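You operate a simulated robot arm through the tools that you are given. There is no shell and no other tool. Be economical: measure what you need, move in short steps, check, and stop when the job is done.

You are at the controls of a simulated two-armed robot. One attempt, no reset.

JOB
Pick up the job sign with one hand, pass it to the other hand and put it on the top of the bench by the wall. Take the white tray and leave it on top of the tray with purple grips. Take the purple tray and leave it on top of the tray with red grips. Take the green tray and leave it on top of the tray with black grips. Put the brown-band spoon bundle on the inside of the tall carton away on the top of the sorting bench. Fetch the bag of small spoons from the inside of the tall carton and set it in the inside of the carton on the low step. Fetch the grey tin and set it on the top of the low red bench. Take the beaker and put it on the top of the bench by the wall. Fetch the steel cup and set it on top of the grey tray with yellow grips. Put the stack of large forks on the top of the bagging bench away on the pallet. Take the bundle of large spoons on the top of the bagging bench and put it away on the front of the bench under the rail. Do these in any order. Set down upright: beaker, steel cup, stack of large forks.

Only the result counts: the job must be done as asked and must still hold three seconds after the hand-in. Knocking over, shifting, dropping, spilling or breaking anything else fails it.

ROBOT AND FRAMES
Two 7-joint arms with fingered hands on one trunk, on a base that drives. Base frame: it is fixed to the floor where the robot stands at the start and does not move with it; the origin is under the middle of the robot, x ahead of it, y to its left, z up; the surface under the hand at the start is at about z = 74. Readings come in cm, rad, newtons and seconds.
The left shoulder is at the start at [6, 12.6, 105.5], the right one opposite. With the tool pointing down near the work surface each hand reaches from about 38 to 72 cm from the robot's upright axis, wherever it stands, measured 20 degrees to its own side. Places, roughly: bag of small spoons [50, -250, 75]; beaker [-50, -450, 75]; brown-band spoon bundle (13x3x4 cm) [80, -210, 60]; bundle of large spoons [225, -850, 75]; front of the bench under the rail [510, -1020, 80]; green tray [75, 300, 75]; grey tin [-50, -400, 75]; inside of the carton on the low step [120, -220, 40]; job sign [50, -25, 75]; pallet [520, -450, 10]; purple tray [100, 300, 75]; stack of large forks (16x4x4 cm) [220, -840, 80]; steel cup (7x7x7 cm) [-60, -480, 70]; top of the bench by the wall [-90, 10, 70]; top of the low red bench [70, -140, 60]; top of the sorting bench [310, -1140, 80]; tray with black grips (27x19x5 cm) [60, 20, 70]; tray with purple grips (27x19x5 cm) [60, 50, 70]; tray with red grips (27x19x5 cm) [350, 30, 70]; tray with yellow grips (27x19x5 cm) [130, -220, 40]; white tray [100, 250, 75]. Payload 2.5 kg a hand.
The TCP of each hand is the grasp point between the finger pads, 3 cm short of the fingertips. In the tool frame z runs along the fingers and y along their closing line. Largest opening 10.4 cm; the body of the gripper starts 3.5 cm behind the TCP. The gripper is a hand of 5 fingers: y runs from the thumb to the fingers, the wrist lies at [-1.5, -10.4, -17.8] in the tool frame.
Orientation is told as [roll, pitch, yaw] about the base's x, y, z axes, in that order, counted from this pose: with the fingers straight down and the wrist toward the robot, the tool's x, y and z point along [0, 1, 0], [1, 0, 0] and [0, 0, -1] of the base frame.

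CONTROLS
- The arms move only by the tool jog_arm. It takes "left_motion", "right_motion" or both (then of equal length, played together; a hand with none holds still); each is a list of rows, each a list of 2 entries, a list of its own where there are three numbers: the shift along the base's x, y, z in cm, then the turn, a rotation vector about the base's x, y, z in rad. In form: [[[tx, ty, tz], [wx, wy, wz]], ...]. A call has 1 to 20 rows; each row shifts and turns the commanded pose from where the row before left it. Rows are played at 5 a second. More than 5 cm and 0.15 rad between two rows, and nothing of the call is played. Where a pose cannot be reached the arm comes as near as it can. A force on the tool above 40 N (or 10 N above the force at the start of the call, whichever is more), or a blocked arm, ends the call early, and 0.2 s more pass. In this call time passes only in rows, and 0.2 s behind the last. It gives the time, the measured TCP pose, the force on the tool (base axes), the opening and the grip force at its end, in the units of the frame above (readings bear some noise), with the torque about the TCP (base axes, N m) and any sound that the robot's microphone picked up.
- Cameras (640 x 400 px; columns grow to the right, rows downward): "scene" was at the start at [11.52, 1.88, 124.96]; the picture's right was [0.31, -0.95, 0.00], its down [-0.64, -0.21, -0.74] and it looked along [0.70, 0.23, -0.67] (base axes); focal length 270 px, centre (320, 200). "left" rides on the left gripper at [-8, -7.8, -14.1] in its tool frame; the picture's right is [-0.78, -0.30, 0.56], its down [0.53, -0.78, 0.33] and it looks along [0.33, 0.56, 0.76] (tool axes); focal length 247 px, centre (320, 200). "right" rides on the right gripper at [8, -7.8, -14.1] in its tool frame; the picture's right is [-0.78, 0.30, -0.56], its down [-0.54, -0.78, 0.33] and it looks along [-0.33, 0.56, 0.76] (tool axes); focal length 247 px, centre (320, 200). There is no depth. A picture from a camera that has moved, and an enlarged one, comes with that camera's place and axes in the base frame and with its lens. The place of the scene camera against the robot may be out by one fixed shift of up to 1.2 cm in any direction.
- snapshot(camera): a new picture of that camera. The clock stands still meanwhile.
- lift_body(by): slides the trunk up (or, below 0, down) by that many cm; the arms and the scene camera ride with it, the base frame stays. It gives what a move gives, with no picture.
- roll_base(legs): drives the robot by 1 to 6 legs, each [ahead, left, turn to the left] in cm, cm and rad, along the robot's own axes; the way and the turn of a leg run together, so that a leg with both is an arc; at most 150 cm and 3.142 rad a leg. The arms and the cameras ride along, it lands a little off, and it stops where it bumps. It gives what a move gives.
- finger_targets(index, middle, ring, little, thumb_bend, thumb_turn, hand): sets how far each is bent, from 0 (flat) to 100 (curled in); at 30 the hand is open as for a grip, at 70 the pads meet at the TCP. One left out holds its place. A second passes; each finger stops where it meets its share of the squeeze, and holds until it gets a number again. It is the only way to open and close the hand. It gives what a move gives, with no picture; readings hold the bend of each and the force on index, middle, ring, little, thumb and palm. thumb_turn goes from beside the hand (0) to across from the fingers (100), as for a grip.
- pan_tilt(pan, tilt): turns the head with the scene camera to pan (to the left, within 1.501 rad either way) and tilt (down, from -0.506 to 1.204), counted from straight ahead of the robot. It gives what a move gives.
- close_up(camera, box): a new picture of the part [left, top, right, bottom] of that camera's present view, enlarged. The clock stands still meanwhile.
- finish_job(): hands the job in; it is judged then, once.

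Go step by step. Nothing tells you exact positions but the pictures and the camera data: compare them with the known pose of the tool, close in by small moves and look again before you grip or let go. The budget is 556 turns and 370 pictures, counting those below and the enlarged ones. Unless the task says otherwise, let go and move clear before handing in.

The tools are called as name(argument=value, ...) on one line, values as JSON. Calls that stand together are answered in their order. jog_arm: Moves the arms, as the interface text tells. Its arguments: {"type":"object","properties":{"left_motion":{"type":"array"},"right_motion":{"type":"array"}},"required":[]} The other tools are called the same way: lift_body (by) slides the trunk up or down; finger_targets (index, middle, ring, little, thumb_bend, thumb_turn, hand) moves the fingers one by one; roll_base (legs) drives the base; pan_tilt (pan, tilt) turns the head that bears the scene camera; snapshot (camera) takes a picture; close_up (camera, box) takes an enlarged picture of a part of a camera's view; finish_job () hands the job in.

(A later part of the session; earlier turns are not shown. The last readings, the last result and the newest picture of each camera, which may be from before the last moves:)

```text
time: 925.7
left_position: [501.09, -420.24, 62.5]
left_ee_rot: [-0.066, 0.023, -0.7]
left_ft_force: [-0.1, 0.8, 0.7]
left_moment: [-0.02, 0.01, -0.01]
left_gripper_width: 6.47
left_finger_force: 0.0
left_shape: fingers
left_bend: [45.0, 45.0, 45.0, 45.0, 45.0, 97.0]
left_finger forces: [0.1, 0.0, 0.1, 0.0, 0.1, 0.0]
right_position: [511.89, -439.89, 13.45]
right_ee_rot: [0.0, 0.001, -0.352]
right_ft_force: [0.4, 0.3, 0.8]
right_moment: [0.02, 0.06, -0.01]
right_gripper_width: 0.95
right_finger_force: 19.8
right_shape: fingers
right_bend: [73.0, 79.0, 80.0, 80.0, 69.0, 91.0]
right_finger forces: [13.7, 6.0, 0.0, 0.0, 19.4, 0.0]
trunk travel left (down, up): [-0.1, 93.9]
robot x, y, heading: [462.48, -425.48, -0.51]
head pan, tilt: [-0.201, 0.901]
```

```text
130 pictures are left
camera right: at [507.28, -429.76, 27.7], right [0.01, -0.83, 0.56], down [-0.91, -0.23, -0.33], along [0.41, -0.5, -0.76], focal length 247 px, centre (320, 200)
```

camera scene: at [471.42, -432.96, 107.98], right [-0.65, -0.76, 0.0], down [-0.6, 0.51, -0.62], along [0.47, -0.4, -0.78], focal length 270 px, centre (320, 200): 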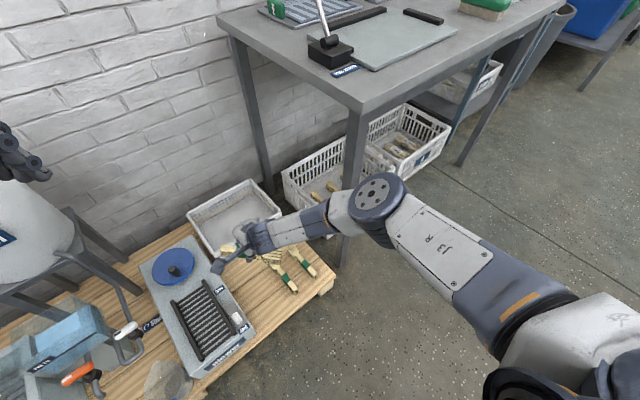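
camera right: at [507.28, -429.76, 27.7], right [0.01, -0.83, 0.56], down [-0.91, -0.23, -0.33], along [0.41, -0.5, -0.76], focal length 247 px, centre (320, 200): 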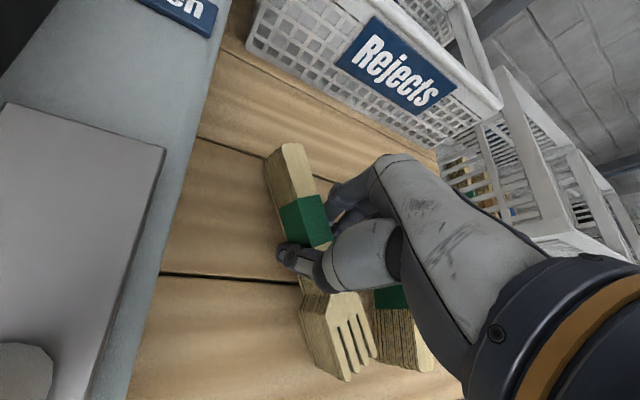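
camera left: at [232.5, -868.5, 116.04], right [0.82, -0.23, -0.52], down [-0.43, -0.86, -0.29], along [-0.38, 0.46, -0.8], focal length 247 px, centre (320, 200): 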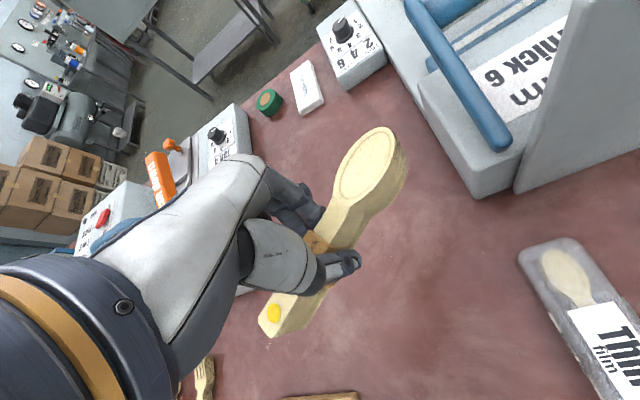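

The tines are close to the sample stack; shifting 1.5 cm north, then down to contact.

jog_arm(right_motion=[[[0, 0.8, 0.3], [0, 0, 0]], [[0, 0.8, 0], [0, 0, 0]], [[0, 0, -0.6], [0, 0, 0]], [[0, 0, -0.5], [0, 0, 0]], [[0, 0, -0.5], [0, 0, 0]]])

```text
time: 926.8
left_position: [501.03, -420.37, 62.75]
left_ee_rot: [-0.068, 0.021, -0.7]
left_ft_force: [0.1, -0.2, 0.2]
left_moment: [0.0, -0.03, 0.03]
left_gripper_width: 6.45
left_finger_force: 0.0
left_shape: fingers
left_bend: [45.0, 45.0, 45.0, 45.0, 45.0, 97.0]
left_finger forces: [0.0, 0.0, 0.0, 0.0, 0.0, 0.0]
right_position: [512.24, -440.31, 13.16]
right_ee_rot: [-0.006, -0.017, -0.362]
right_ft_force: [-7.2, 3.9, 24.1]
right_moment: [0.69, 0.48, 0.11]
right_gripper_width: 0.99
right_finger_force: 28.4
right_shape: fingers
right_bend: [73.0, 79.0, 80.0, 80.0, 73.0, 90.0]
right_finger forces: [12.8, 3.4, 0.1, 0.0, 40.6, 0.0]
trunk travel left (down, up): [-0.1, 93.9]
robot x, y, heading: [462.15, -425.39, -0.508]
head pan, tilt: [-0.201, 0.901]
stopped in row 5 (right hand): the force on the tool passed its limit at 67 N (the readings are from after the stop); the commanded pose is now the measured one
```

Contact made. Easing up 0.6, shifting north, settling, then opening.

jog_arm(right_motion=[[[0, 0, 0.8], [0, 0, 0]], [[0, 0.8, 0], [0, 0, 0]], [[0, 0.8, 0], [0, 0, 0]], [[0, 0, -0.4], [0, 0, 0]]])

finger_targets(hand="right", index=55, middle=55, ring=55, little=55, thumb_bend=55)

snapshot(camera="right")

```text
time: 927.8
left_position: [501.16, -420.41, 62.56]
left_ee_rot: [-0.069, 0.021, -0.7]
left_ft_force: [-0.2, 0.9, 0.5]
left_moment: [0.01, -0.07, -0.01]
left_gripper_width: 6.47
left_finger_force: 0.0
left_shape: fingers
left_bend: [45.0, 45.0, 45.0, 45.0, 45.0, 97.0]
left_finger forces: [0.1, 0.0, 0.0, 0.0, 0.0, 0.1]
right_position: [512.64, -440.25, 13.56]
right_ee_rot: [-0.018, -0.025, -0.382]
right_ft_force: [0.0, 0.0, 0.1]
right_moment: [0.0, -0.01, 0.02]
right_gripper_width: 0.93
right_finger_force: 20.0
right_shape: fingers
right_bend: [73.0, 79.0, 80.0, 80.0, 72.0, 90.0]
right_finger forces: [14.4, 5.7, 0.0, 0.1, 20.0, 0.0]
trunk travel left (down, up): [-0.1, 93.9]
robot x, y, heading: [462.84, -425.43, -0.505]
head pan, tilt: [-0.201, 0.901]
```

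```text
time: 928.8
left_position: [501.04, -420.19, 62.57]
left_ee_rot: [-0.069, 0.021, -0.7]
left_ft_force: [-0.2, 1.0, 0.0]
left_moment: [0.04, -0.03, -0.01]
left_gripper_width: 6.48
left_finger_force: 0.0
left_shape: fingers
left_bend: [45.0, 45.0, 45.0, 45.0, 45.0, 97.0]
left_finger forces: [0.0, 0.1, 0.0, 0.0, 0.1, 0.0]
right_position: [512.38, -440.17, 13.45]
right_ee_rot: [-0.023, -0.024, -0.379]
right_ft_force: [1.1, 0.9, 7.8]
right_moment: [0.11, 0.08, -0.02]
right_gripper_width: 3.82
right_finger_force: 4.0
right_shape: fingers
right_bend: [55.0, 55.0, 55.0, 55.0, 55.0, 97.0]
right_finger forces: [0.0, 1.4, 0.1, 0.0, 6.5, 0.0]
trunk travel left (down, up): [-0.1, 93.9]
robot x, y, heading: [462.22, -425.52, -0.503]
head pan, tilt: [-0.201, 0.901]
```

```text
129 pictures are left
camera right: at [508.01, -429.45, 27.15], right [-0.02, -0.81, 0.58], down [-0.92, -0.22, -0.34], along [0.4, -0.54, -0.74], focal length 247 px, centre (320, 200)
```

right: 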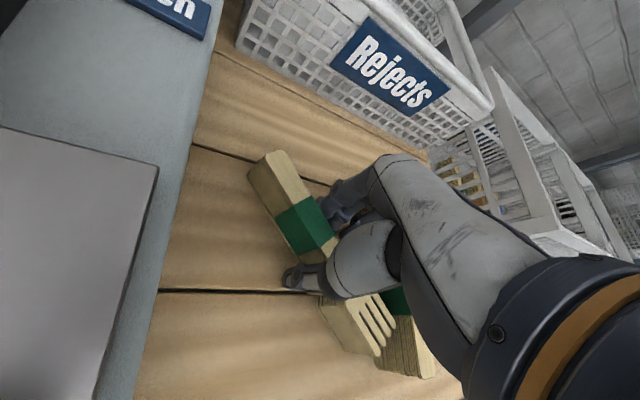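

The stack lies on the pallet. Rising straight up and checking.

lift_body(by=10)

snapshot(camera="right")

```text
time: 930.1
left_position: [501.13, -420.26, 72.53]
left_ee_rot: [-0.068, 0.021, -0.699]
left_ft_force: [-0.3, -0.4, -0.6]
left_moment: [0.04, 0.03, 0.03]
left_gripper_width: 6.46
left_finger_force: 0.0
left_shape: fingers
left_bend: [45.0, 45.0, 45.0, 45.0, 45.0, 97.0]
left_finger forces: [0.0, 0.0, 0.0, 0.0, 0.0, 0.1]
right_position: [512.09, -440.14, 23.09]
right_ee_rot: [-0.024, -0.018, -0.382]
right_ft_force: [-0.2, -0.5, -0.3]
right_moment: [-0.01, -0.01, -0.02]
right_gripper_width: 3.85
right_finger_force: 0.1
right_shape: fingers
right_bend: [55.0, 55.0, 55.0, 55.0, 55.0, 97.0]
right_finger forces: [0.0, 0.0, 0.0, 0.0, 0.0, 0.1]
trunk travel left (down, up): [-10.1, 83.9]
robot x, y, heading: [462.57, -425.27, -0.508]
head pan, tilt: [-0.201, 0.901]
```

```text
128 pictures are left
camera right: at [507.86, -429.48, 36.87], right [-0.02, -0.81, 0.58], down [-0.92, -0.22, -0.33], along [0.4, -0.54, -0.74], focal length 247 px, centre (320, 200)
```

right: 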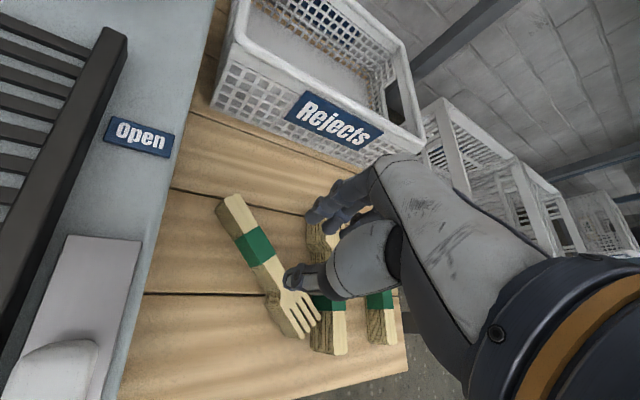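

The forks sit flat on the pallet, samples undisturbed. Now for the tin, beaker and cup: raising, turning west and driving back to their bench.

lift_body(by=40)

roll_base(legs=[[-32, 0, 0], [0, 0, -2.63], [0, 25, 0], [120, 0, 0], [120, 0, 0], [115, 0, 0]])

pan_tilt(pan=0.0, tilt=0.45)

snapshot(camera="scene")

```text
time: 934.0
left_position: [501.15, -420.16, 112.44]
left_ee_rot: [-0.069, 0.02, -0.7]
left_ft_force: [0.0, -0.7, 0.3]
left_moment: [-0.02, -0.02, -0.01]
left_gripper_width: 6.49
left_finger_force: 0.0
left_shape: fingers
left_bend: [45.0, 45.0, 45.0, 45.0, 45.0, 97.0]
left_finger forces: [0.0, 0.0, 0.0, 0.0, 0.0, 0.0]
right_position: [511.94, -440.2, 62.93]
right_ee_rot: [-0.022, -0.014, -0.382]
right_ft_force: [-0.3, -0.3, -0.4]
right_moment: [-0.05, -0.01, 0.02]
right_gripper_width: 3.86
right_finger_force: 0.1
right_shape: fingers
right_bend: [55.0, 55.0, 55.0, 55.0, 55.0, 97.0]
right_finger forces: [0.0, 0.1, 0.0, 0.0, 0.1, 0.0]
trunk travel left (down, up): [-50.1, 43.9]
robot x, y, heading: [462.28, -425.51, -0.509]
head pan, tilt: [-0.201, 0.901]
```

```text
time: 960.7
left_position: [46.12, -468.58, 112.61]
left_ee_rot: [-0.068, 0.02, 2.973]
left_ft_force: [-0.4, -0.1, 0.0]
left_moment: [0.0, 0.0, 0.03]
left_gripper_width: 6.48
left_finger_force: 0.0
left_shape: fingers
left_bend: [45.0, 45.0, 45.0, 45.0, 45.0, 97.0]
left_finger forces: [0.0, 0.0, 0.0, 0.0, 0.1, 0.1]
right_position: [26.58, -456.84, 62.99]
right_ee_rot: [-0.023, -0.013, -2.993]
right_ft_force: [1.0, -0.5, 0.6]
right_moment: [0.02, -0.03, 0.02]
right_gripper_width: 3.85
right_finger_force: 0.0
right_shape: fingers
right_bend: [55.0, 55.0, 55.0, 55.0, 55.0, 97.0]
right_finger forces: [0.1, 0.0, 0.1, 0.0, 0.0, 0.0]
trunk travel left (down, up): [-50.1, 43.9]
robot x, y, heading: [76.59, -444.82, -3.122]
head pan, tilt: [-0.201, 0.901]
```

```text
time: 961.6
left_position: [46.11, -468.53, 112.47]
left_ee_rot: [-0.071, 0.021, 2.974]
left_ft_force: [0.3, 0.7, 0.6]
left_moment: [0.01, 0.01, 0.02]
left_gripper_width: 6.46
left_finger_force: 0.1
left_shape: fingers
left_bend: [45.0, 45.0, 45.0, 45.0, 45.0, 97.0]
left_finger forces: [0.0, 0.1, 0.0, 0.1, 0.1, 0.0]
right_position: [26.47, -456.57, 62.91]
right_ee_rot: [-0.025, -0.015, -2.997]
right_ft_force: [0.5, 0.5, -1.0]
right_moment: [0.0, 0.0, -0.01]
right_gripper_width: 3.85
right_finger_force: 0.0
right_shape: fingers
right_bend: [55.0, 55.0, 55.0, 55.0, 55.0, 97.0]
right_finger forces: [0.0, 0.0, 0.0, 0.0, 0.0, 0.1]
trunk travel left (down, up): [-50.1, 43.9]
robot x, y, heading: [76.71, -444.3, -3.117]
head pan, tilt: [0.0, 0.45]
```

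```text
127 pictures are left
camera scene: at [63.19, -445.61, 132.61], right [-0.02, 1.0, 0.0], down [0.44, 0.01, -0.9], along [-0.9, -0.02, -0.44], focal length 270 px, centre (320, 200)
```

scene: 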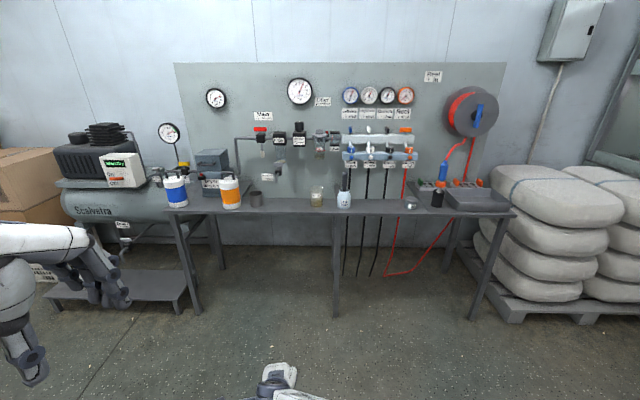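

close_up(camera="scene", box=[230, 120, 520, 230])

```text
2.21 times, centred on (375, 175) of scene
camera zoom: at [63.19, -445.61, 132.61], right [-0.02, 1.0, 0.0], down [0.44, 0.01, -0.9], along [-0.9, -0.02, -0.44], focal length 596 px, centre (199, 255)
```

zoom: 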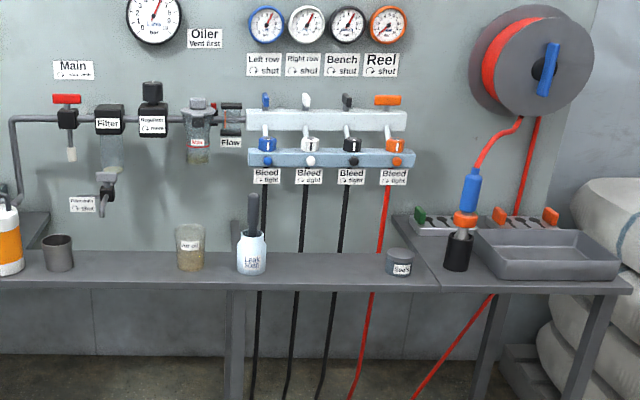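

Items found: steel cup ≈[-60, -479.4], beaker with liquid ≈[-61, -450.4], grey tin "Seals" ≈[-59, -402.6]; bench top z≈69, front edge x≈-50. The cup must later go deep into the low carton upright, so I'll first try to swing the right elbow inward (turn the hand -0.6), and test how deep the hand can then reach pointing straight down.

jog_arm(right_motion=[[[0, 2.5, 4.1], [0, 0, -0.08]], [[0, 2.5, 4.1], [0, 0, -0.08]], [[0, 2.5, 4.1], [0, 0, -0.08]], [[0, 2.5, 4.1], [0, 0, -0.08]], [[0, 2.5, 4.1], [0, 0, -0.08]], [[0, 2.5, 4.1], [0, 0, -0.08]], [[0, 2.5, 4.1], [0, 0, -0.08]], [[0, 2.5, 4.1], [0, 0, -0.08]], [[0, 2.5, 4.1], [0, 0, -0.08]], [[0, 0, -4], [0, 0, 0.05]], [[0, 0, -4], [0, 0, 0.05]], [[0, 0, -4], [0, 0, 0.05]], [[0, 0, -4], [0, 0, 0.05]], [[0, 0, -4], [0, 0, 0.05]], [[0, 0, -4], [0, 0, 0.05]], [[0, 0, -4], [0, 0, 0.05]], [[0, 0, -4], [0, 0, 0.05]], [[0, 0, -4], [0, 0, 0.05]], [[0, 0, -4], [0, 0, 0.05]]])

pan_tilt(pan=-0.2, tilt=0.95)

snapshot(camera="scene")

```text
time: 965.6
left_position: [46.23, -468.51, 112.5]
left_ee_rot: [-0.07, 0.022, 2.972]
left_ft_force: [0.4, 0.0, 0.2]
left_moment: [0.05, -0.03, -0.03]
left_gripper_width: 6.49
left_finger_force: 0.2
left_shape: fingers
left_bend: [45.0, 45.0, 45.0, 45.0, 45.0, 97.0]
left_finger forces: [0.1, 0.0, 0.1, 0.1, 0.0, 0.0]
right_position: [26.65, -434.24, 60.07]
right_ee_rot: [-0.023, -0.011, 3.073]
right_ft_force: [-0.5, -0.1, -0.7]
right_moment: [-0.04, -0.01, 0.03]
right_gripper_width: 3.9
right_finger_force: 0.0
right_shape: fingers
right_bend: [55.0, 55.0, 55.0, 55.0, 55.0, 97.0]
right_finger forces: [0.1, 0.0, 0.0, 0.1, 0.0, 0.0]
trunk travel left (down, up): [-50.1, 43.9]
robot x, y, heading: [76.67, -444.46, -3.119]
head pan, tilt: [0.0, 0.45]
```

```text
time: 966.5
left_position: [46.08, -468.51, 112.53]
left_ee_rot: [-0.07, 0.02, 2.974]
left_ft_force: [-0.3, 0.1, -0.6]
left_moment: [0.01, 0.01, 0.04]
left_gripper_width: 6.47
left_finger_force: 0.1
left_shape: fingers
left_bend: [45.0, 45.0, 45.0, 45.0, 45.0, 97.0]
left_finger forces: [0.1, 0.0, 0.0, 0.0, 0.0, 0.1]
right_position: [26.55, -434.21, 59.94]
right_ee_rot: [-0.024, -0.014, 3.069]
right_ft_force: [-0.3, 0.4, -0.1]
right_moment: [0.0, -0.02, -0.02]
right_gripper_width: 3.9
right_finger_force: 0.1
right_shape: fingers
right_bend: [55.0, 55.0, 55.0, 55.0, 55.0, 97.0]
right_finger forces: [0.1, 0.0, 0.1, 0.0, 0.0, 0.0]
trunk travel left (down, up): [-50.1, 43.9]
robot x, y, heading: [76.7, -444.36, -3.118]
head pan, tilt: [-0.201, 0.949]
```

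```text
125 pictures are left
camera scene: at [65.22, -444.12, 128.43], right [0.17, 0.98, 0.0], down [0.8, -0.14, -0.58], along [-0.57, 0.1, -0.81], focal length 270 px, centre (320, 200)
```

scene: 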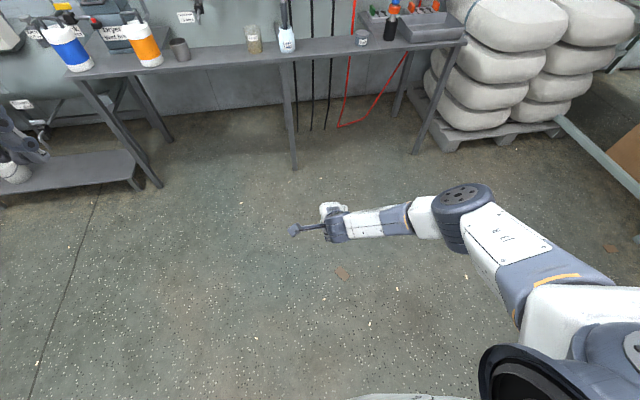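

It now reaches T+55 without complaint. Testing how much deeper it goes.

jog_arm(right_motion=[[[0, 0, -4], [0, 0, 0]], [[0, 0, -4], [0, 0, 0]], [[0, 0, -4], [0, 0, 0]], [[0, 0, -4], [0, 0, 0]], [[0, 0, -4], [0, 0, 0]]])

snapshot(camera="scene")

```text
time: 967.7
left_position: [46.13, -468.42, 112.39]
left_ee_rot: [-0.069, 0.023, 2.973]
left_ft_force: [0.0, 0.6, 0.4]
left_moment: [0.01, -0.02, -0.02]
left_gripper_width: 6.49
left_finger_force: 0.1
left_shape: fingers
left_bend: [45.0, 45.0, 45.0, 45.0, 45.0, 97.0]
left_finger forces: [0.0, 0.0, 0.1, 0.0, 0.0, 0.0]
right_position: [30.86, -434.26, 48.89]
right_ee_rot: [-0.024, -0.015, 3.068]
right_ft_force: [0.7, -0.4, 0.0]
right_moment: [0.0, -0.03, -0.01]
right_gripper_width: 3.9
right_finger_force: 0.0
right_shape: fingers
right_bend: [55.0, 55.0, 55.0, 55.0, 55.0, 98.0]
right_finger forces: [0.1, 0.1, 0.1, 0.0, 0.1, 0.1]
right hand out of reach, approached as far as the arm can: row 3, 4, 5
trunk travel left (down, up): [-50.1, 43.9]
robot x, y, heading: [76.69, -444.66, -3.122]
head pan, tilt: [-0.201, 0.949]
```

```text
124 pictures are left
camera scene: at [65.22, -444.11, 128.42], right [0.18, 0.98, 0.0], down [0.8, -0.14, -0.58], along [-0.57, 0.1, -0.81], focal length 270 px, centre (320, 200)
```

scene: 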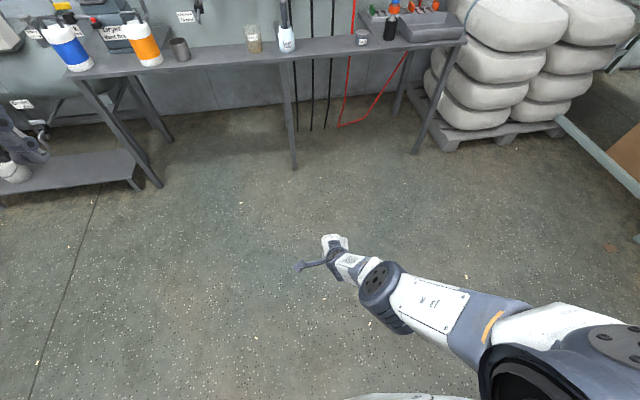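

With the elbow swung in, the hand reaches T+44 straight down with a steep forearm: enough for the carton. Now to the cup: opening the right hand, raising it, and driving to face it.

jog_arm(right_motion=[[[-1, 0, 4], [0, 0, 0]], [[-1, 0, 4], [0, 0, 0]], [[-1, 0, 4], [0, 0, 0]], [[-1, 0, 4], [0, 0, 0]], [[0, 0, 4], [0, 0, 0]], [[0, 0, 4], [0, 0, 0]], [[0, 0, 4], [0, 0, 0]], [[0, 0, 4], [0, 0, 0]], [[0, 0, 4], [0, 0, 0]]])

finger_targets(hand="right", index=28, middle=28, ring=28, little=28, thumb_bend=28)

lift_body(by=10)

roll_base(legs=[[0, 43, 0], [84, 0, -0.02]])

snapshot(camera="right")

snapshot(camera="scene")

```text
time: 969.7
left_position: [46.12, -468.48, 112.46]
left_ee_rot: [-0.071, 0.021, 2.973]
left_ft_force: [-0.6, -0.5, -0.3]
left_moment: [0.02, 0.03, 0.01]
left_gripper_width: 6.48
left_finger_force: 0.0
left_shape: fingers
left_bend: [45.0, 45.0, 45.0, 45.0, 45.0, 97.0]
left_finger forces: [0.1, 0.0, 0.0, 0.0, 0.0, 0.0]
right_position: [24.48, -435.0, 80.25]
right_ee_rot: [-0.025, -0.014, 3.067]
right_ft_force: [-1.1, -0.5, 0.1]
right_moment: [0.03, 0.01, -0.03]
right_gripper_width: 3.9
right_finger_force: 0.0
right_shape: fingers
right_bend: [55.0, 55.0, 55.0, 55.0, 55.0, 97.0]
right_finger forces: [0.0, 0.0, 0.1, 0.0, 0.1, 0.0]
right hand out of reach, approached as far as the arm can: row 1, 2, 3
trunk travel left (down, up): [-50.1, 43.9]
robot x, y, heading: [77.06, -444.73, -3.114]
head pan, tilt: [-0.201, 0.949]
```

```text
time: 970.7
left_position: [46.16, -468.42, 112.5]
left_ee_rot: [-0.071, 0.023, 2.972]
left_ft_force: [1.0, 0.5, -0.6]
left_moment: [-0.05, 0.0, 0.0]
left_gripper_width: 6.45
left_finger_force: 0.0
left_shape: fingers
left_bend: [45.0, 45.0, 45.0, 45.0, 45.0, 97.0]
left_finger forces: [0.0, 0.0, 0.0, 0.0, 0.0, 0.0]
right_position: [24.46, -435.06, 80.18]
right_ee_rot: [-0.022, -0.014, 3.069]
right_ft_force: [0.0, 0.1, -0.4]
right_moment: [-0.04, 0.01, -0.01]
right_gripper_width: 10.75
right_finger_force: 0.1
right_shape: fingers
right_bend: [28.0, 28.0, 28.0, 28.0, 28.0, 97.0]
right_finger forces: [0.0, 0.0, 0.1, 0.0, 0.1, 0.0]
trunk travel left (down, up): [-50.1, 43.9]
robot x, y, heading: [76.84, -444.53, -3.12]
head pan, tilt: [-0.201, 0.949]
```

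```text
time: 972.0
left_position: [46.16, -468.52, 122.57]
left_ee_rot: [-0.069, 0.02, 2.974]
left_ft_force: [-0.8, 0.4, -0.1]
left_moment: [-0.02, -0.04, -0.01]
left_gripper_width: 6.46
left_finger_force: 0.1
left_shape: fingers
left_bend: [45.0, 45.0, 45.0, 45.0, 45.0, 97.0]
left_finger forces: [0.1, 0.1, 0.1, 0.1, 0.0, 0.0]
right_position: [24.38, -435.0, 90.16]
right_ee_rot: [-0.023, -0.014, 3.068]
right_ft_force: [0.3, -0.1, 0.0]
right_moment: [-0.01, 0.0, 0.0]
right_gripper_width: 10.73
right_finger_force: 0.1
right_shape: fingers
right_bend: [28.0, 28.0, 28.0, 28.0, 28.0, 97.0]
right_finger forces: [0.0, 0.0, 0.1, 0.0, 0.0, 0.0]
trunk travel left (down, up): [-60.1, 33.9]
robot x, y, heading: [76.23, -444.45, -3.124]
head pan, tilt: [-0.201, 0.949]
```

```text
time: 978.8
left_position: [-38.44, -511.82, 122.4]
left_ee_rot: [-0.07, 0.02, 2.935]
left_ft_force: [0.6, 0.6, -0.2]
left_moment: [-0.01, 0.02, 0.02]
left_gripper_width: 6.47
left_finger_force: 0.1
left_shape: fingers
left_bend: [45.0, 45.0, 45.0, 45.0, 45.0, 97.0]
left_finger forces: [0.1, 0.1, 0.1, 0.0, 0.0, 0.0]
right_position: [-58.88, -477.58, 90.25]
right_ee_rot: [-0.022, -0.015, 3.031]
right_ft_force: [-0.1, -0.8, 0.2]
right_moment: [-0.01, 0.0, 0.03]
right_gripper_width: 10.77
right_finger_force: 0.1
right_shape: fingers
right_bend: [28.0, 28.0, 28.0, 28.0, 28.0, 97.0]
right_finger forces: [0.0, 0.0, 0.0, 0.0, 0.0, 0.1]
trunk travel left (down, up): [-60.1, 33.9]
robot x, y, heading: [-7.02, -489.07, 3.124]
head pan, tilt: [-0.201, 0.949]
```

```text
123 pictures are left
camera right: at [-51.84, -486.66, 104.01], right [-0.2, 0.79, 0.58], down [0.83, 0.45, -0.33], along [-0.52, 0.41, -0.75], focal length 247 px, centre (320, 200)
```

right: 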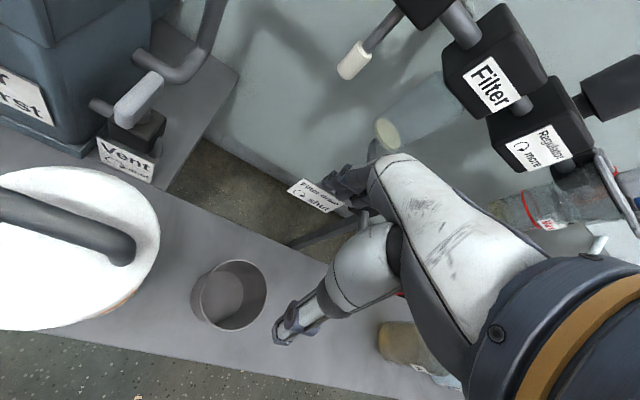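

```text
122 pictures are left
camera scene: at [-18.47, -488.16, 138.42], right [0.21, 0.98, 0.0], down [0.79, -0.17, -0.58], along [-0.57, 0.12, -0.81], focal length 270 px, centre (320, 200)
```

scene: 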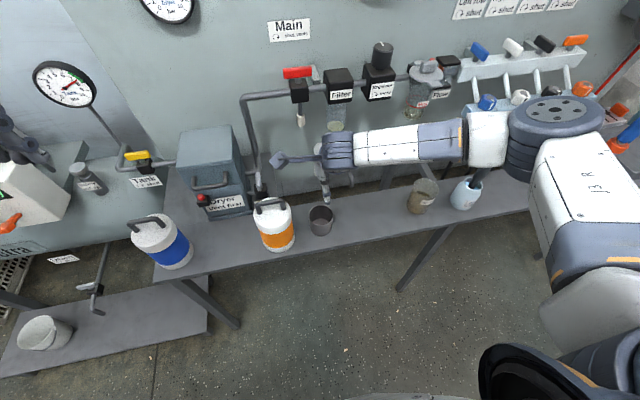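

The cup is at about [-56.2, -479.2]. Adjusting the base by 2.8 back and 1.5 left, then lowering most of the way.

roll_base(legs=[[-2.8, 1.6, 0]])

lift_body(by=-10)

snapshot(camera="right")

```text
time: 979.6
left_position: [-35.65, -513.46, 122.4]
left_ee_rot: [-0.07, 0.02, 2.933]
left_ft_force: [-0.8, -0.4, -0.2]
left_moment: [-0.01, 0.02, -0.01]
left_gripper_width: 6.48
left_finger_force: 0.0
left_shape: fingers
left_bend: [45.0, 45.0, 45.0, 45.0, 45.0, 97.0]
left_finger forces: [0.1, 0.0, 0.1, 0.0, 0.0, 0.0]
right_position: [-56.06, -479.24, 90.3]
right_ee_rot: [-0.025, -0.017, 3.033]
right_ft_force: [0.0, 0.0, -0.5]
right_moment: [0.01, 0.01, 0.02]
right_gripper_width: 10.74
right_finger_force: 0.1
right_shape: fingers
right_bend: [28.0, 28.0, 28.0, 28.0, 28.0, 97.0]
right_finger forces: [0.0, 0.1, 0.0, 0.0, 0.0, 0.0]
trunk travel left (down, up): [-60.1, 33.9]
robot x, y, heading: [-3.99, -490.73, 3.127]
head pan, tilt: [-0.201, 0.949]
```

```text
time: 981.0
left_position: [-35.64, -513.46, 112.46]
left_ee_rot: [-0.071, 0.022, 2.934]
left_ft_force: [-0.2, -0.5, 0.0]
left_moment: [-0.04, -0.02, -0.01]
left_gripper_width: 6.47
left_finger_force: 0.0
left_shape: fingers
left_bend: [45.0, 45.0, 45.0, 45.0, 45.0, 97.0]
left_finger forces: [0.1, 0.0, 0.0, 0.0, 0.0, 0.1]
right_position: [-56.16, -479.21, 80.12]
right_ee_rot: [-0.022, -0.015, 3.033]
right_ft_force: [0.1, -0.7, -0.6]
right_moment: [0.0, 0.0, -0.01]
right_gripper_width: 10.73
right_finger_force: 0.1
right_shape: fingers
right_bend: [28.0, 28.0, 28.0, 28.0, 28.0, 97.0]
right_finger forces: [0.0, 0.1, 0.0, 0.0, 0.0, 0.1]
trunk travel left (down, up): [-50.1, 43.9]
robot x, y, heading: [-4.08, -490.59, 3.128]
head pan, tilt: [-0.201, 0.949]
```

```text
121 pictures are left
camera right: at [-49.08, -488.27, 94.03], right [-0.2, 0.79, 0.58], down [0.83, 0.45, -0.33], along [-0.52, 0.41, -0.75], focal length 247 px, centre (320, 200)
```

right: 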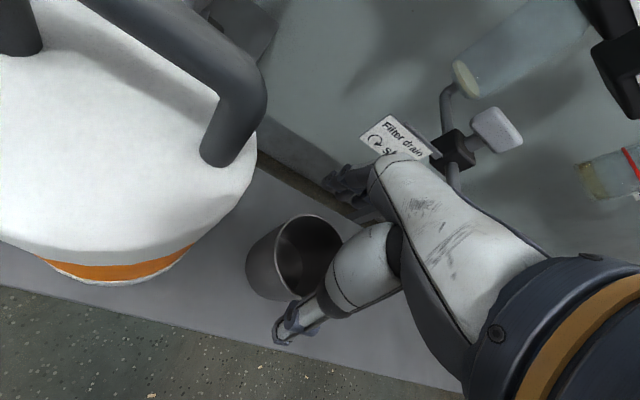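

Centred over the cup. Lowering 6.7 and closing gently.

lift_body(by=-6.5)

finger_targets(hand="right", index=60, middle=60, ring=60, little=60, thumb_bend=60)

lift_body(by=4)

snapshot(camera="right")

```text
time: 982.1
left_position: [-35.69, -513.35, 106.03]
left_ee_rot: [-0.072, 0.021, 2.933]
left_ft_force: [-0.4, 0.0, 0.1]
left_moment: [0.0, -0.02, 0.0]
left_gripper_width: 6.48
left_finger_force: 0.0
left_shape: fingers
left_bend: [45.0, 45.0, 45.0, 45.0, 45.0, 97.0]
left_finger forces: [0.0, 0.1, 0.1, 0.0, 0.0, 0.0]
right_position: [-56.58, -479.34, 74.73]
right_ee_rot: [-0.013, -0.037, 3.031]
right_ft_force: [1.4, -0.5, 11.5]
right_moment: [-0.05, -0.03, 0.03]
right_gripper_width: 11.39
right_finger_force: 7.9
right_shape: fingers
right_bend: [27.0, 28.0, 28.0, 28.0, 25.0, 98.0]
right_finger forces: [5.4, 1.8, 0.0, 0.0, 8.0, 0.0]
trunk travel left (down, up): [-43.6, 50.4]
robot x, y, heading: [-4.11, -490.54, 3.129]
head pan, tilt: [-0.201, 0.949]
stopped: the force on the tool passed its limit at 40 N (the readings are from after the stop); the commanded pose is now the measured one
```

```text
time: 983.1
left_position: [-35.61, -513.4, 106.03]
left_ee_rot: [-0.069, 0.018, 2.933]
left_ft_force: [-0.7, 0.1, -0.3]
left_moment: [0.0, -0.03, 0.0]
left_gripper_width: 6.5
left_finger_force: 0.1
left_shape: fingers
left_bend: [45.0, 45.0, 45.0, 45.0, 45.0, 97.0]
left_finger forces: [0.0, 0.0, 0.1, 0.0, 0.1, 0.1]
right_position: [-56.6, -479.4, 75.01]
right_ee_rot: [-0.012, -0.039, 3.031]
right_ft_force: [1.8, 0.1, 29.1]
right_moment: [0.09, -0.22, 0.09]
right_gripper_width: 8.45
right_finger_force: 36.6
right_shape: fingers
right_bend: [36.0, 34.0, 60.0, 60.0, 48.0, 98.0]
right_finger forces: [22.9, 12.4, 0.1, 0.0, 37.1, 0.1]
trunk travel left (down, up): [-43.6, 50.4]
robot x, y, heading: [-3.92, -490.5, 3.125]
head pan, tilt: [-0.201, 0.949]
```

```text
time: 983.9
left_position: [-35.64, -513.46, 110.09]
left_ee_rot: [-0.07, 0.022, 2.934]
left_ft_force: [-0.6, 0.2, 0.0]
left_moment: [-0.01, 0.0, 0.0]
left_gripper_width: 6.47
left_finger_force: 0.0
left_shape: fingers
left_bend: [45.0, 45.0, 45.0, 45.0, 45.0, 97.0]
left_finger forces: [0.0, 0.1, 0.1, 0.0, 0.0, 0.0]
right_position: [-56.56, -479.09, 78.42]
right_ee_rot: [-0.017, -0.028, 3.03]
right_ft_force: [-0.1, -0.7, -1.1]
right_moment: [0.02, 0.02, 0.02]
right_gripper_width: 7.35
right_finger_force: 34.2
right_shape: fingers
right_bend: [34.0, 41.0, 60.0, 60.0, 59.0, 97.0]
right_finger forces: [33.5, 0.0, 0.1, 0.0, 34.1, 0.0]
trunk travel left (down, up): [-47.6, 46.4]
robot x, y, heading: [-3.99, -490.69, 3.124]
head pan, tilt: [-0.201, 0.949]
```

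```text
120 pictures are left
camera right: at [-49.27, -488.31, 92.11], right [-0.19, 0.79, 0.58], down [0.82, 0.45, -0.35], along [-0.54, 0.41, -0.74], focal length 247 px, centre (320, 200)
```

right: 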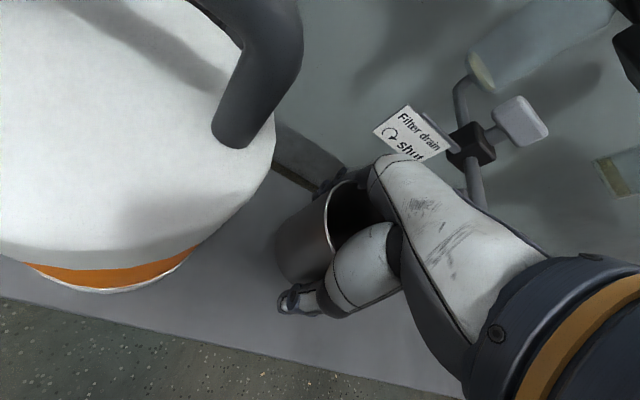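

The cup looks tilted in the grip. Let me look closely before doing anything.

close_up(camera="right", box=[240, 140, 440, 340])

close_up(camera="scene", box=[240, 120, 420, 280])

```text
2.00 times, centred on (340, 240) of right
camera zoom: at [-49.27, -488.31, 92.11], right [-0.19, 0.79, 0.58], down [0.82, 0.45, -0.35], along [-0.54, 0.41, -0.74], focal length 494 px, centre (280, 120)
```

zoom: 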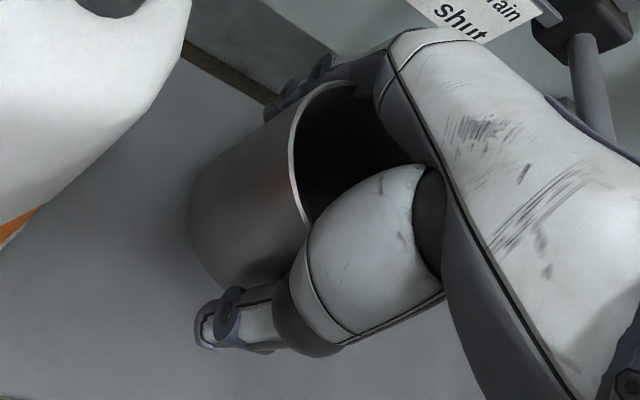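

```text
2.50 times, centred on (330, 200) of scene
camera zoom: at [-15.69, -489.77, 125.96], right [0.21, 0.98, 0.0], down [0.79, -0.17, -0.58], along [-0.57, 0.12, -0.81], focal length 675 px, centre (295, 200)
```

zoom: 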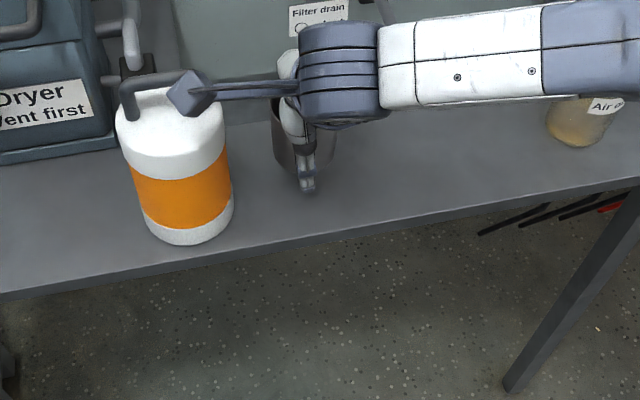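

I'll set it back down, release, re-centre 2.3 cm toward the wall, and grasp again so all fingers share the load.

lift_body(by=-3.4)

finger_targets(hand="right", index=28, middle=28, ring=28, little=28, thumb_bend=28)

lift_body(by=9)

snapshot(camera="right")

```text
time: 984.7
left_position: [-35.66, -513.28, 106.65]
left_ee_rot: [-0.071, 0.02, 2.932]
left_ft_force: [0.3, -0.1, -0.1]
left_moment: [-0.02, -0.01, 0.01]
left_gripper_width: 6.44
left_finger_force: 0.1
left_shape: fingers
left_bend: [45.0, 45.0, 45.0, 45.0, 45.0, 97.0]
left_finger forces: [0.0, 0.0, 0.0, 0.0, 0.0, 0.1]
right_position: [-56.73, -479.39, 75.33]
right_ee_rot: [-0.014, -0.036, 3.031]
right_ft_force: [-0.5, 1.0, 6.6]
right_moment: [-0.02, -0.15, 0.01]
right_gripper_width: 7.43
right_finger_force: 38.1
right_shape: fingers
right_bend: [34.0, 41.0, 60.0, 60.0, 59.0, 97.0]
right_finger forces: [32.9, 2.6, 0.2, 0.0, 39.4, 0.0]
trunk travel left (down, up): [-44.2, 49.8]
robot x, y, heading: [-3.6, -490.65, 3.122]
head pan, tilt: [-0.201, 0.949]
```

```text
time: 985.7
left_position: [-35.7, -513.29, 106.67]
left_ee_rot: [-0.07, 0.021, 2.933]
left_ft_force: [0.3, 0.0, 0.7]
left_moment: [-0.01, 0.0, -0.02]
left_gripper_width: 6.45
left_finger_force: 0.1
left_shape: fingers
left_bend: [45.0, 45.0, 45.0, 45.0, 45.0, 97.0]
left_finger forces: [0.0, 0.0, 0.1, 0.1, 0.0, 0.0]
right_position: [-56.58, -479.37, 75.11]
right_ee_rot: [-0.016, -0.033, 3.031]
right_ft_force: [0.3, -0.2, -1.0]
right_moment: [0.0, -0.02, -0.04]
right_gripper_width: 11.08
right_finger_force: 4.1
right_shape: fingers
right_bend: [27.0, 28.0, 28.0, 28.0, 28.0, 97.0]
right_finger forces: [4.0, 0.0, 0.0, 0.0, 4.3, 0.0]
trunk travel left (down, up): [-44.2, 49.8]
robot x, y, heading: [-4.2, -490.48, 3.13]
head pan, tilt: [-0.201, 0.949]
```

```text
time: 987.0
left_position: [-35.65, -513.49, 115.69]
left_ee_rot: [-0.071, 0.022, 2.934]
left_ft_force: [-0.6, -0.3, -0.7]
left_moment: [0.01, 0.01, -0.01]
left_gripper_width: 6.45
left_finger_force: 0.0
left_shape: fingers
left_bend: [45.0, 45.0, 45.0, 45.0, 45.0, 97.0]
left_finger forces: [0.1, 0.0, 0.0, 0.0, 0.1, 0.1]
right_position: [-56.68, -479.43, 84.09]
right_ee_rot: [-0.017, -0.031, 3.03]
right_ft_force: [0.5, 0.1, -1.2]
right_moment: [-0.02, -0.01, -0.01]
right_gripper_width: 11.07
right_finger_force: 3.9
right_shape: fingers
right_bend: [27.0, 28.0, 28.0, 28.0, 28.0, 97.0]
right_finger forces: [3.8, 0.0, 0.0, 0.0, 4.2, 0.0]
trunk travel left (down, up): [-53.2, 40.8]
robot x, y, heading: [-4.38, -490.53, 3.133]
head pan, tilt: [-0.201, 0.949]
```

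```text
117 pictures are left
camera right: at [-49.3, -488.32, 97.78], right [-0.19, 0.79, 0.58], down [0.82, 0.45, -0.35], along [-0.54, 0.41, -0.74], focal length 247 px, centre (320, 200)
```

right: 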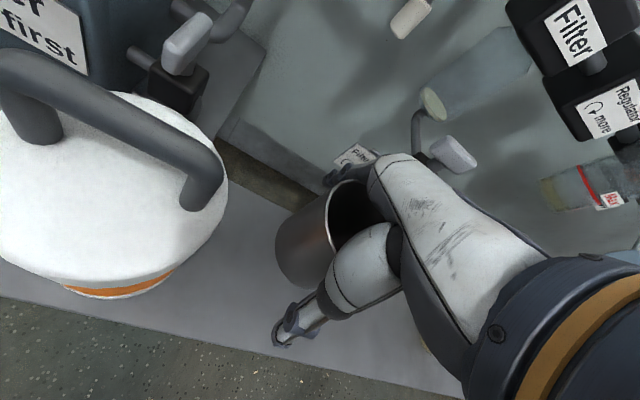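

The cup got wedged tilted (leaning toward +y) between thumb and index. I'll keep it pinched, lift, move to the free bench spot at y≈-464, and roll the hand about x to bring the cup upright before setting it down.

finger_targets(hand="right", index=34, middle=34, ring=28, little=28, thumb_bend=34)

lift_body(by=8)

roll_base(legs=[[-6, -14, 0]])

jog_arm(right_motion=[[[0, 0, 1], [0.12, 0, 0]], [[0, 0, 1], [0.12, 0, 0]], [[0, 0, 0], [0.12, 0, 0]], [[0, 0, 0], [0.12, 0, 0]]])

snapshot(camera="scene")

snapshot(camera="right")

```text
time: 988.0
left_position: [-35.68, -513.35, 115.64]
left_ee_rot: [-0.07, 0.021, 2.932]
left_ft_force: [1.0, -0.4, 0.3]
left_moment: [-0.02, -0.01, -0.04]
left_gripper_width: 6.47
left_finger_force: 0.2
left_shape: fingers
left_bend: [45.0, 45.0, 45.0, 45.0, 45.0, 97.0]
left_finger forces: [0.1, 0.1, 0.1, 0.0, 0.0, 0.0]
right_position: [-56.56, -479.22, 84.07]
right_ee_rot: [-0.017, -0.032, 3.031]
right_ft_force: [0.4, 0.3, 0.7]
right_moment: [0.01, 0.0, 0.0]
right_gripper_width: 10.2
right_finger_force: 10.6
right_shape: fingers
right_bend: [30.0, 34.0, 28.0, 28.0, 33.0, 97.0]
right_finger forces: [10.2, 0.0, 0.0, 0.0, 10.6, 0.1]
trunk travel left (down, up): [-53.2, 40.8]
robot x, y, heading: [-4.21, -490.58, 3.129]
head pan, tilt: [-0.201, 0.949]
```

```text
time: 989.1
left_position: [-35.64, -513.46, 123.61]
left_ee_rot: [-0.071, 0.021, 2.934]
left_ft_force: [-0.9, 0.8, -0.9]
left_moment: [0.01, -0.01, 0.01]
left_gripper_width: 6.45
left_finger_force: 0.0
left_shape: fingers
left_bend: [45.0, 45.0, 45.0, 45.0, 45.0, 97.0]
left_finger forces: [0.0, 0.1, 0.0, 0.0, 0.0, 0.0]
right_position: [-56.61, -479.2, 91.97]
right_ee_rot: [-0.014, -0.033, 3.032]
right_ft_force: [-1.0, 0.1, -0.3]
right_moment: [-0.01, 0.01, 0.02]
right_gripper_width: 10.2
right_finger_force: 10.3
right_shape: fingers
right_bend: [30.0, 34.0, 28.0, 28.0, 33.0, 97.0]
right_finger forces: [10.0, 0.1, 0.0, 0.1, 10.6, 0.1]
trunk travel left (down, up): [-61.2, 32.8]
robot x, y, heading: [-4.31, -490.19, 3.127]
head pan, tilt: [-0.201, 0.949]
```

```text
time: 990.5
left_position: [-29.34, -499.4, 123.63]
left_ee_rot: [-0.071, 0.021, 2.936]
left_ft_force: [0.4, 0.7, 1.3]
left_moment: [-0.01, 0.02, -0.02]
left_gripper_width: 6.45
left_finger_force: 0.0
left_shape: fingers
left_bend: [45.0, 45.0, 45.0, 45.0, 45.0, 97.0]
left_finger forces: [0.0, 0.1, 0.1, 0.0, 0.0, 0.1]
right_position: [-50.44, -465.26, 92.07]
right_ee_rot: [-0.014, -0.032, 3.034]
right_ft_force: [0.0, -0.5, -0.5]
right_moment: [0.0, 0.01, 0.04]
right_gripper_width: 10.2
right_finger_force: 9.9
right_shape: fingers
right_bend: [30.0, 34.0, 28.0, 28.0, 33.0, 97.0]
right_finger forces: [10.1, 0.0, 0.0, 0.0, 10.5, 0.1]
trunk travel left (down, up): [-61.2, 32.8]
robot x, y, heading: [2.09, -476.92, 3.13]
head pan, tilt: [-0.201, 0.949]
```

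```text
time: 991.5
left_position: [-29.46, -499.45, 123.62]
left_ee_rot: [-0.069, 0.02, 2.936]
left_ft_force: [-0.2, -0.5, -0.2]
left_moment: [-0.01, 0.01, 0.0]
left_gripper_width: 6.44
left_finger_force: 0.1
left_shape: fingers
left_bend: [45.0, 45.0, 45.0, 45.0, 45.0, 97.0]
left_finger forces: [0.0, 0.0, 0.1, 0.0, 0.1, 0.1]
right_position: [-50.28, -465.35, 94.06]
right_ee_rot: [-0.499, -0.076, 3.059]
right_ft_force: [-0.1, 0.1, -0.4]
right_moment: [-0.02, -0.03, 0.02]
right_gripper_width: 10.21
right_finger_force: 9.9
right_shape: fingers
right_bend: [30.0, 34.0, 28.0, 28.0, 33.0, 97.0]
right_finger forces: [9.9, 0.1, 0.0, 0.0, 10.4, 0.0]
trunk travel left (down, up): [-61.2, 32.8]
robot x, y, heading: [2.35, -476.24, 3.131]
head pan, tilt: [-0.201, 0.949]
```

```text
116 pictures are left
camera scene: at [-9.5, -475.79, 139.56], right [0.21, 0.98, 0.0], down [0.8, -0.17, -0.58], along [-0.57, 0.12, -0.81], focal length 270 px, centre (320, 200)
```

scene: 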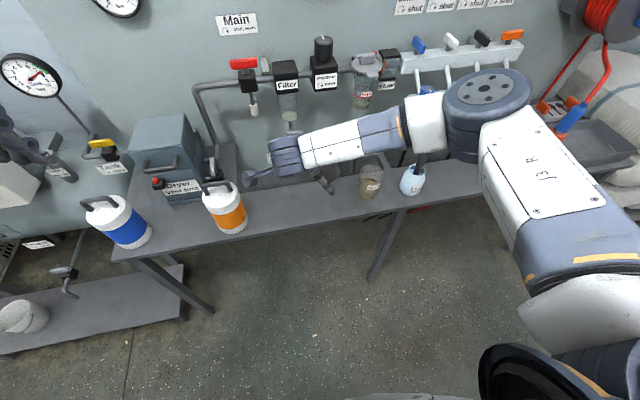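

```text
115 pictures are left
camera right: at [-43.1, -479.71, 102.02], right [-0.19, 0.43, 0.88], down [0.82, 0.56, -0.1], along [-0.54, 0.7, -0.47], focal length 247 px, centre (320, 200)
```

right: 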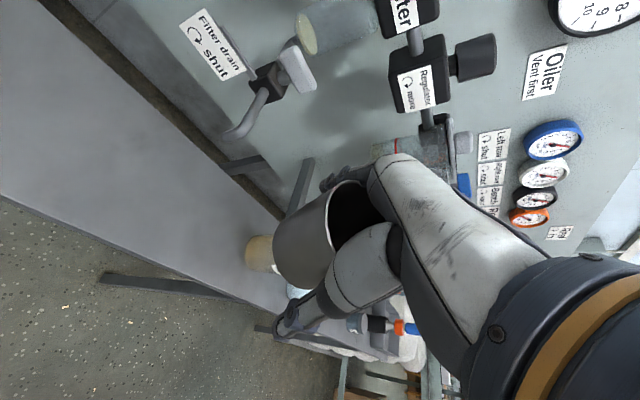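

On reflection the cup is nearly upright: it's simply wedged up against the palm. I'll level the hand again, set the cup on the free spot, open wide, and re-grasp higher up with the fingertips.

jog_arm(right_motion=[[[0, 0, -1], [-0.12, 0, 0]], [[0, 0, -1], [-0.12, 0, 0]], [[0, 0, 0], [-0.12, 0, 0]], [[0, 0, 0], [-0.12, 0, 0]]])

roll_base(legs=[[6.5, 0, 0]])

lift_body(by=-15)

lift_body(by=-1.5)

close_up(camera="scene", box=[220, 100, 440, 280])

```text
time: 992.5
left_position: [-29.55, -499.41, 123.61]
left_ee_rot: [-0.069, 0.021, 2.936]
left_ft_force: [-0.1, -0.3, -0.7]
left_moment: [-0.02, -0.04, 0.01]
left_gripper_width: 6.46
left_finger_force: 0.1
left_shape: fingers
left_bend: [45.0, 45.0, 45.0, 45.0, 45.0, 97.0]
left_finger forces: [0.0, 0.0, 0.0, 0.0, 0.0, 0.0]
right_position: [-50.44, -465.35, 92.03]
right_ee_rot: [-0.014, -0.032, 3.033]
right_ft_force: [0.0, 0.3, -0.9]
right_moment: [0.02, 0.0, -0.01]
right_gripper_width: 10.18
right_finger_force: 9.4
right_shape: fingers
right_bend: [30.0, 34.0, 28.0, 28.0, 33.0, 97.0]
right_finger forces: [9.8, 0.1, 0.0, 0.1, 10.1, 0.0]
trunk travel left (down, up): [-61.2, 32.8]
robot x, y, heading: [2.14, -476.58, 3.132]
head pan, tilt: [-0.201, 0.949]
```

```text
time: 993.5
left_position: [-35.92, -499.33, 123.69]
left_ee_rot: [-0.07, 0.021, 2.937]
left_ft_force: [-0.3, 0.8, -0.2]
left_moment: [-0.01, -0.02, -0.01]
left_gripper_width: 6.49
left_finger_force: 0.1
left_shape: fingers
left_bend: [45.0, 45.0, 45.0, 45.0, 45.0, 97.0]
left_finger forces: [0.0, 0.0, 0.0, 0.0, 0.0, 0.1]
right_position: [-56.96, -465.4, 91.94]
right_ee_rot: [-0.017, -0.029, 3.034]
right_ft_force: [-0.8, -0.8, -0.9]
right_moment: [-0.02, 0.0, 0.02]
right_gripper_width: 10.2
right_finger_force: 10.1
right_shape: fingers
right_bend: [30.0, 34.0, 28.0, 28.0, 33.0, 97.0]
right_finger forces: [9.6, 0.0, 0.0, 0.1, 10.0, 0.1]
trunk travel left (down, up): [-61.2, 32.8]
robot x, y, heading: [-4.64, -476.8, 3.13]
head pan, tilt: [-0.201, 0.949]
```

```text
time: 995.3
left_position: [-35.87, -499.41, 108.57]
left_ee_rot: [-0.069, 0.023, 2.938]
left_ft_force: [-0.4, -1.0, 0.1]
left_moment: [0.0, 0.02, -0.02]
left_gripper_width: 6.48
left_finger_force: 0.0
left_shape: fingers
left_bend: [45.0, 45.0, 45.0, 45.0, 45.0, 97.0]
left_finger forces: [0.1, 0.0, 0.0, 0.0, 0.0, 0.0]
right_position: [-56.84, -465.22, 77.06]
right_ee_rot: [-0.016, -0.03, 3.034]
right_ft_force: [-1.0, 0.3, -0.3]
right_moment: [0.01, -0.01, 0.01]
right_gripper_width: 10.2
right_finger_force: 9.7
right_shape: fingers
right_bend: [30.0, 34.0, 28.0, 28.0, 33.0, 97.0]
right_finger forces: [9.6, 0.0, 0.0, 0.1, 10.1, 0.0]
trunk travel left (down, up): [-46.2, 47.8]
robot x, y, heading: [-4.1, -476.38, 3.133]
head pan, tilt: [-0.201, 0.949]
```

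```text
time: 995.9
left_position: [-35.75, -499.31, 107.1]
left_ee_rot: [-0.07, 0.021, 2.935]
left_ft_force: [0.1, 0.2, -0.1]
left_moment: [-0.04, 0.01, -0.01]
left_gripper_width: 6.45
left_finger_force: 0.0
left_shape: fingers
left_bend: [45.0, 45.0, 45.0, 45.0, 45.0, 97.0]
left_finger forces: [0.0, 0.0, 0.1, 0.0, 0.0, 0.0]
right_position: [-56.79, -465.28, 75.55]
right_ee_rot: [-0.016, -0.032, 3.034]
right_ft_force: [0.4, 0.3, 0.3]
right_moment: [0.03, 0.01, 0.03]
right_gripper_width: 10.18
right_finger_force: 9.7
right_shape: fingers
right_bend: [30.0, 34.0, 28.0, 28.0, 33.0, 97.0]
right_finger forces: [9.6, 0.0, 0.0, 0.1, 10.2, 0.0]
trunk travel left (down, up): [-44.7, 49.3]
robot x, y, heading: [-4.61, -476.77, 3.135]
head pan, tilt: [-0.201, 0.949]
```

```text
2.22 times, centred on (330, 190) of scene
camera zoom: at [-15.89, -475.69, 123.06], right [0.21, 0.98, 0.0], down [0.8, -0.17, -0.58], along [-0.57, 0.12, -0.81], focal length 600 px, centre (298, 222)
```

zoom: 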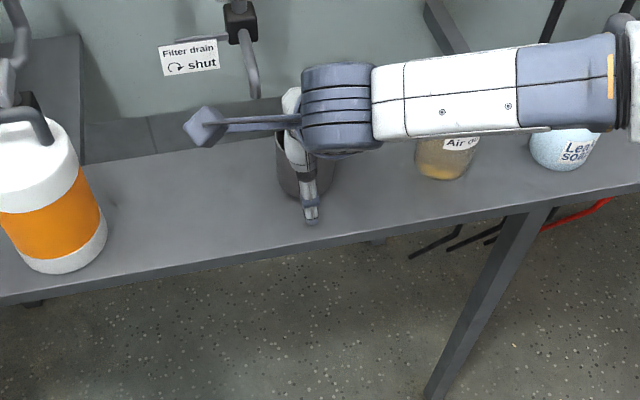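

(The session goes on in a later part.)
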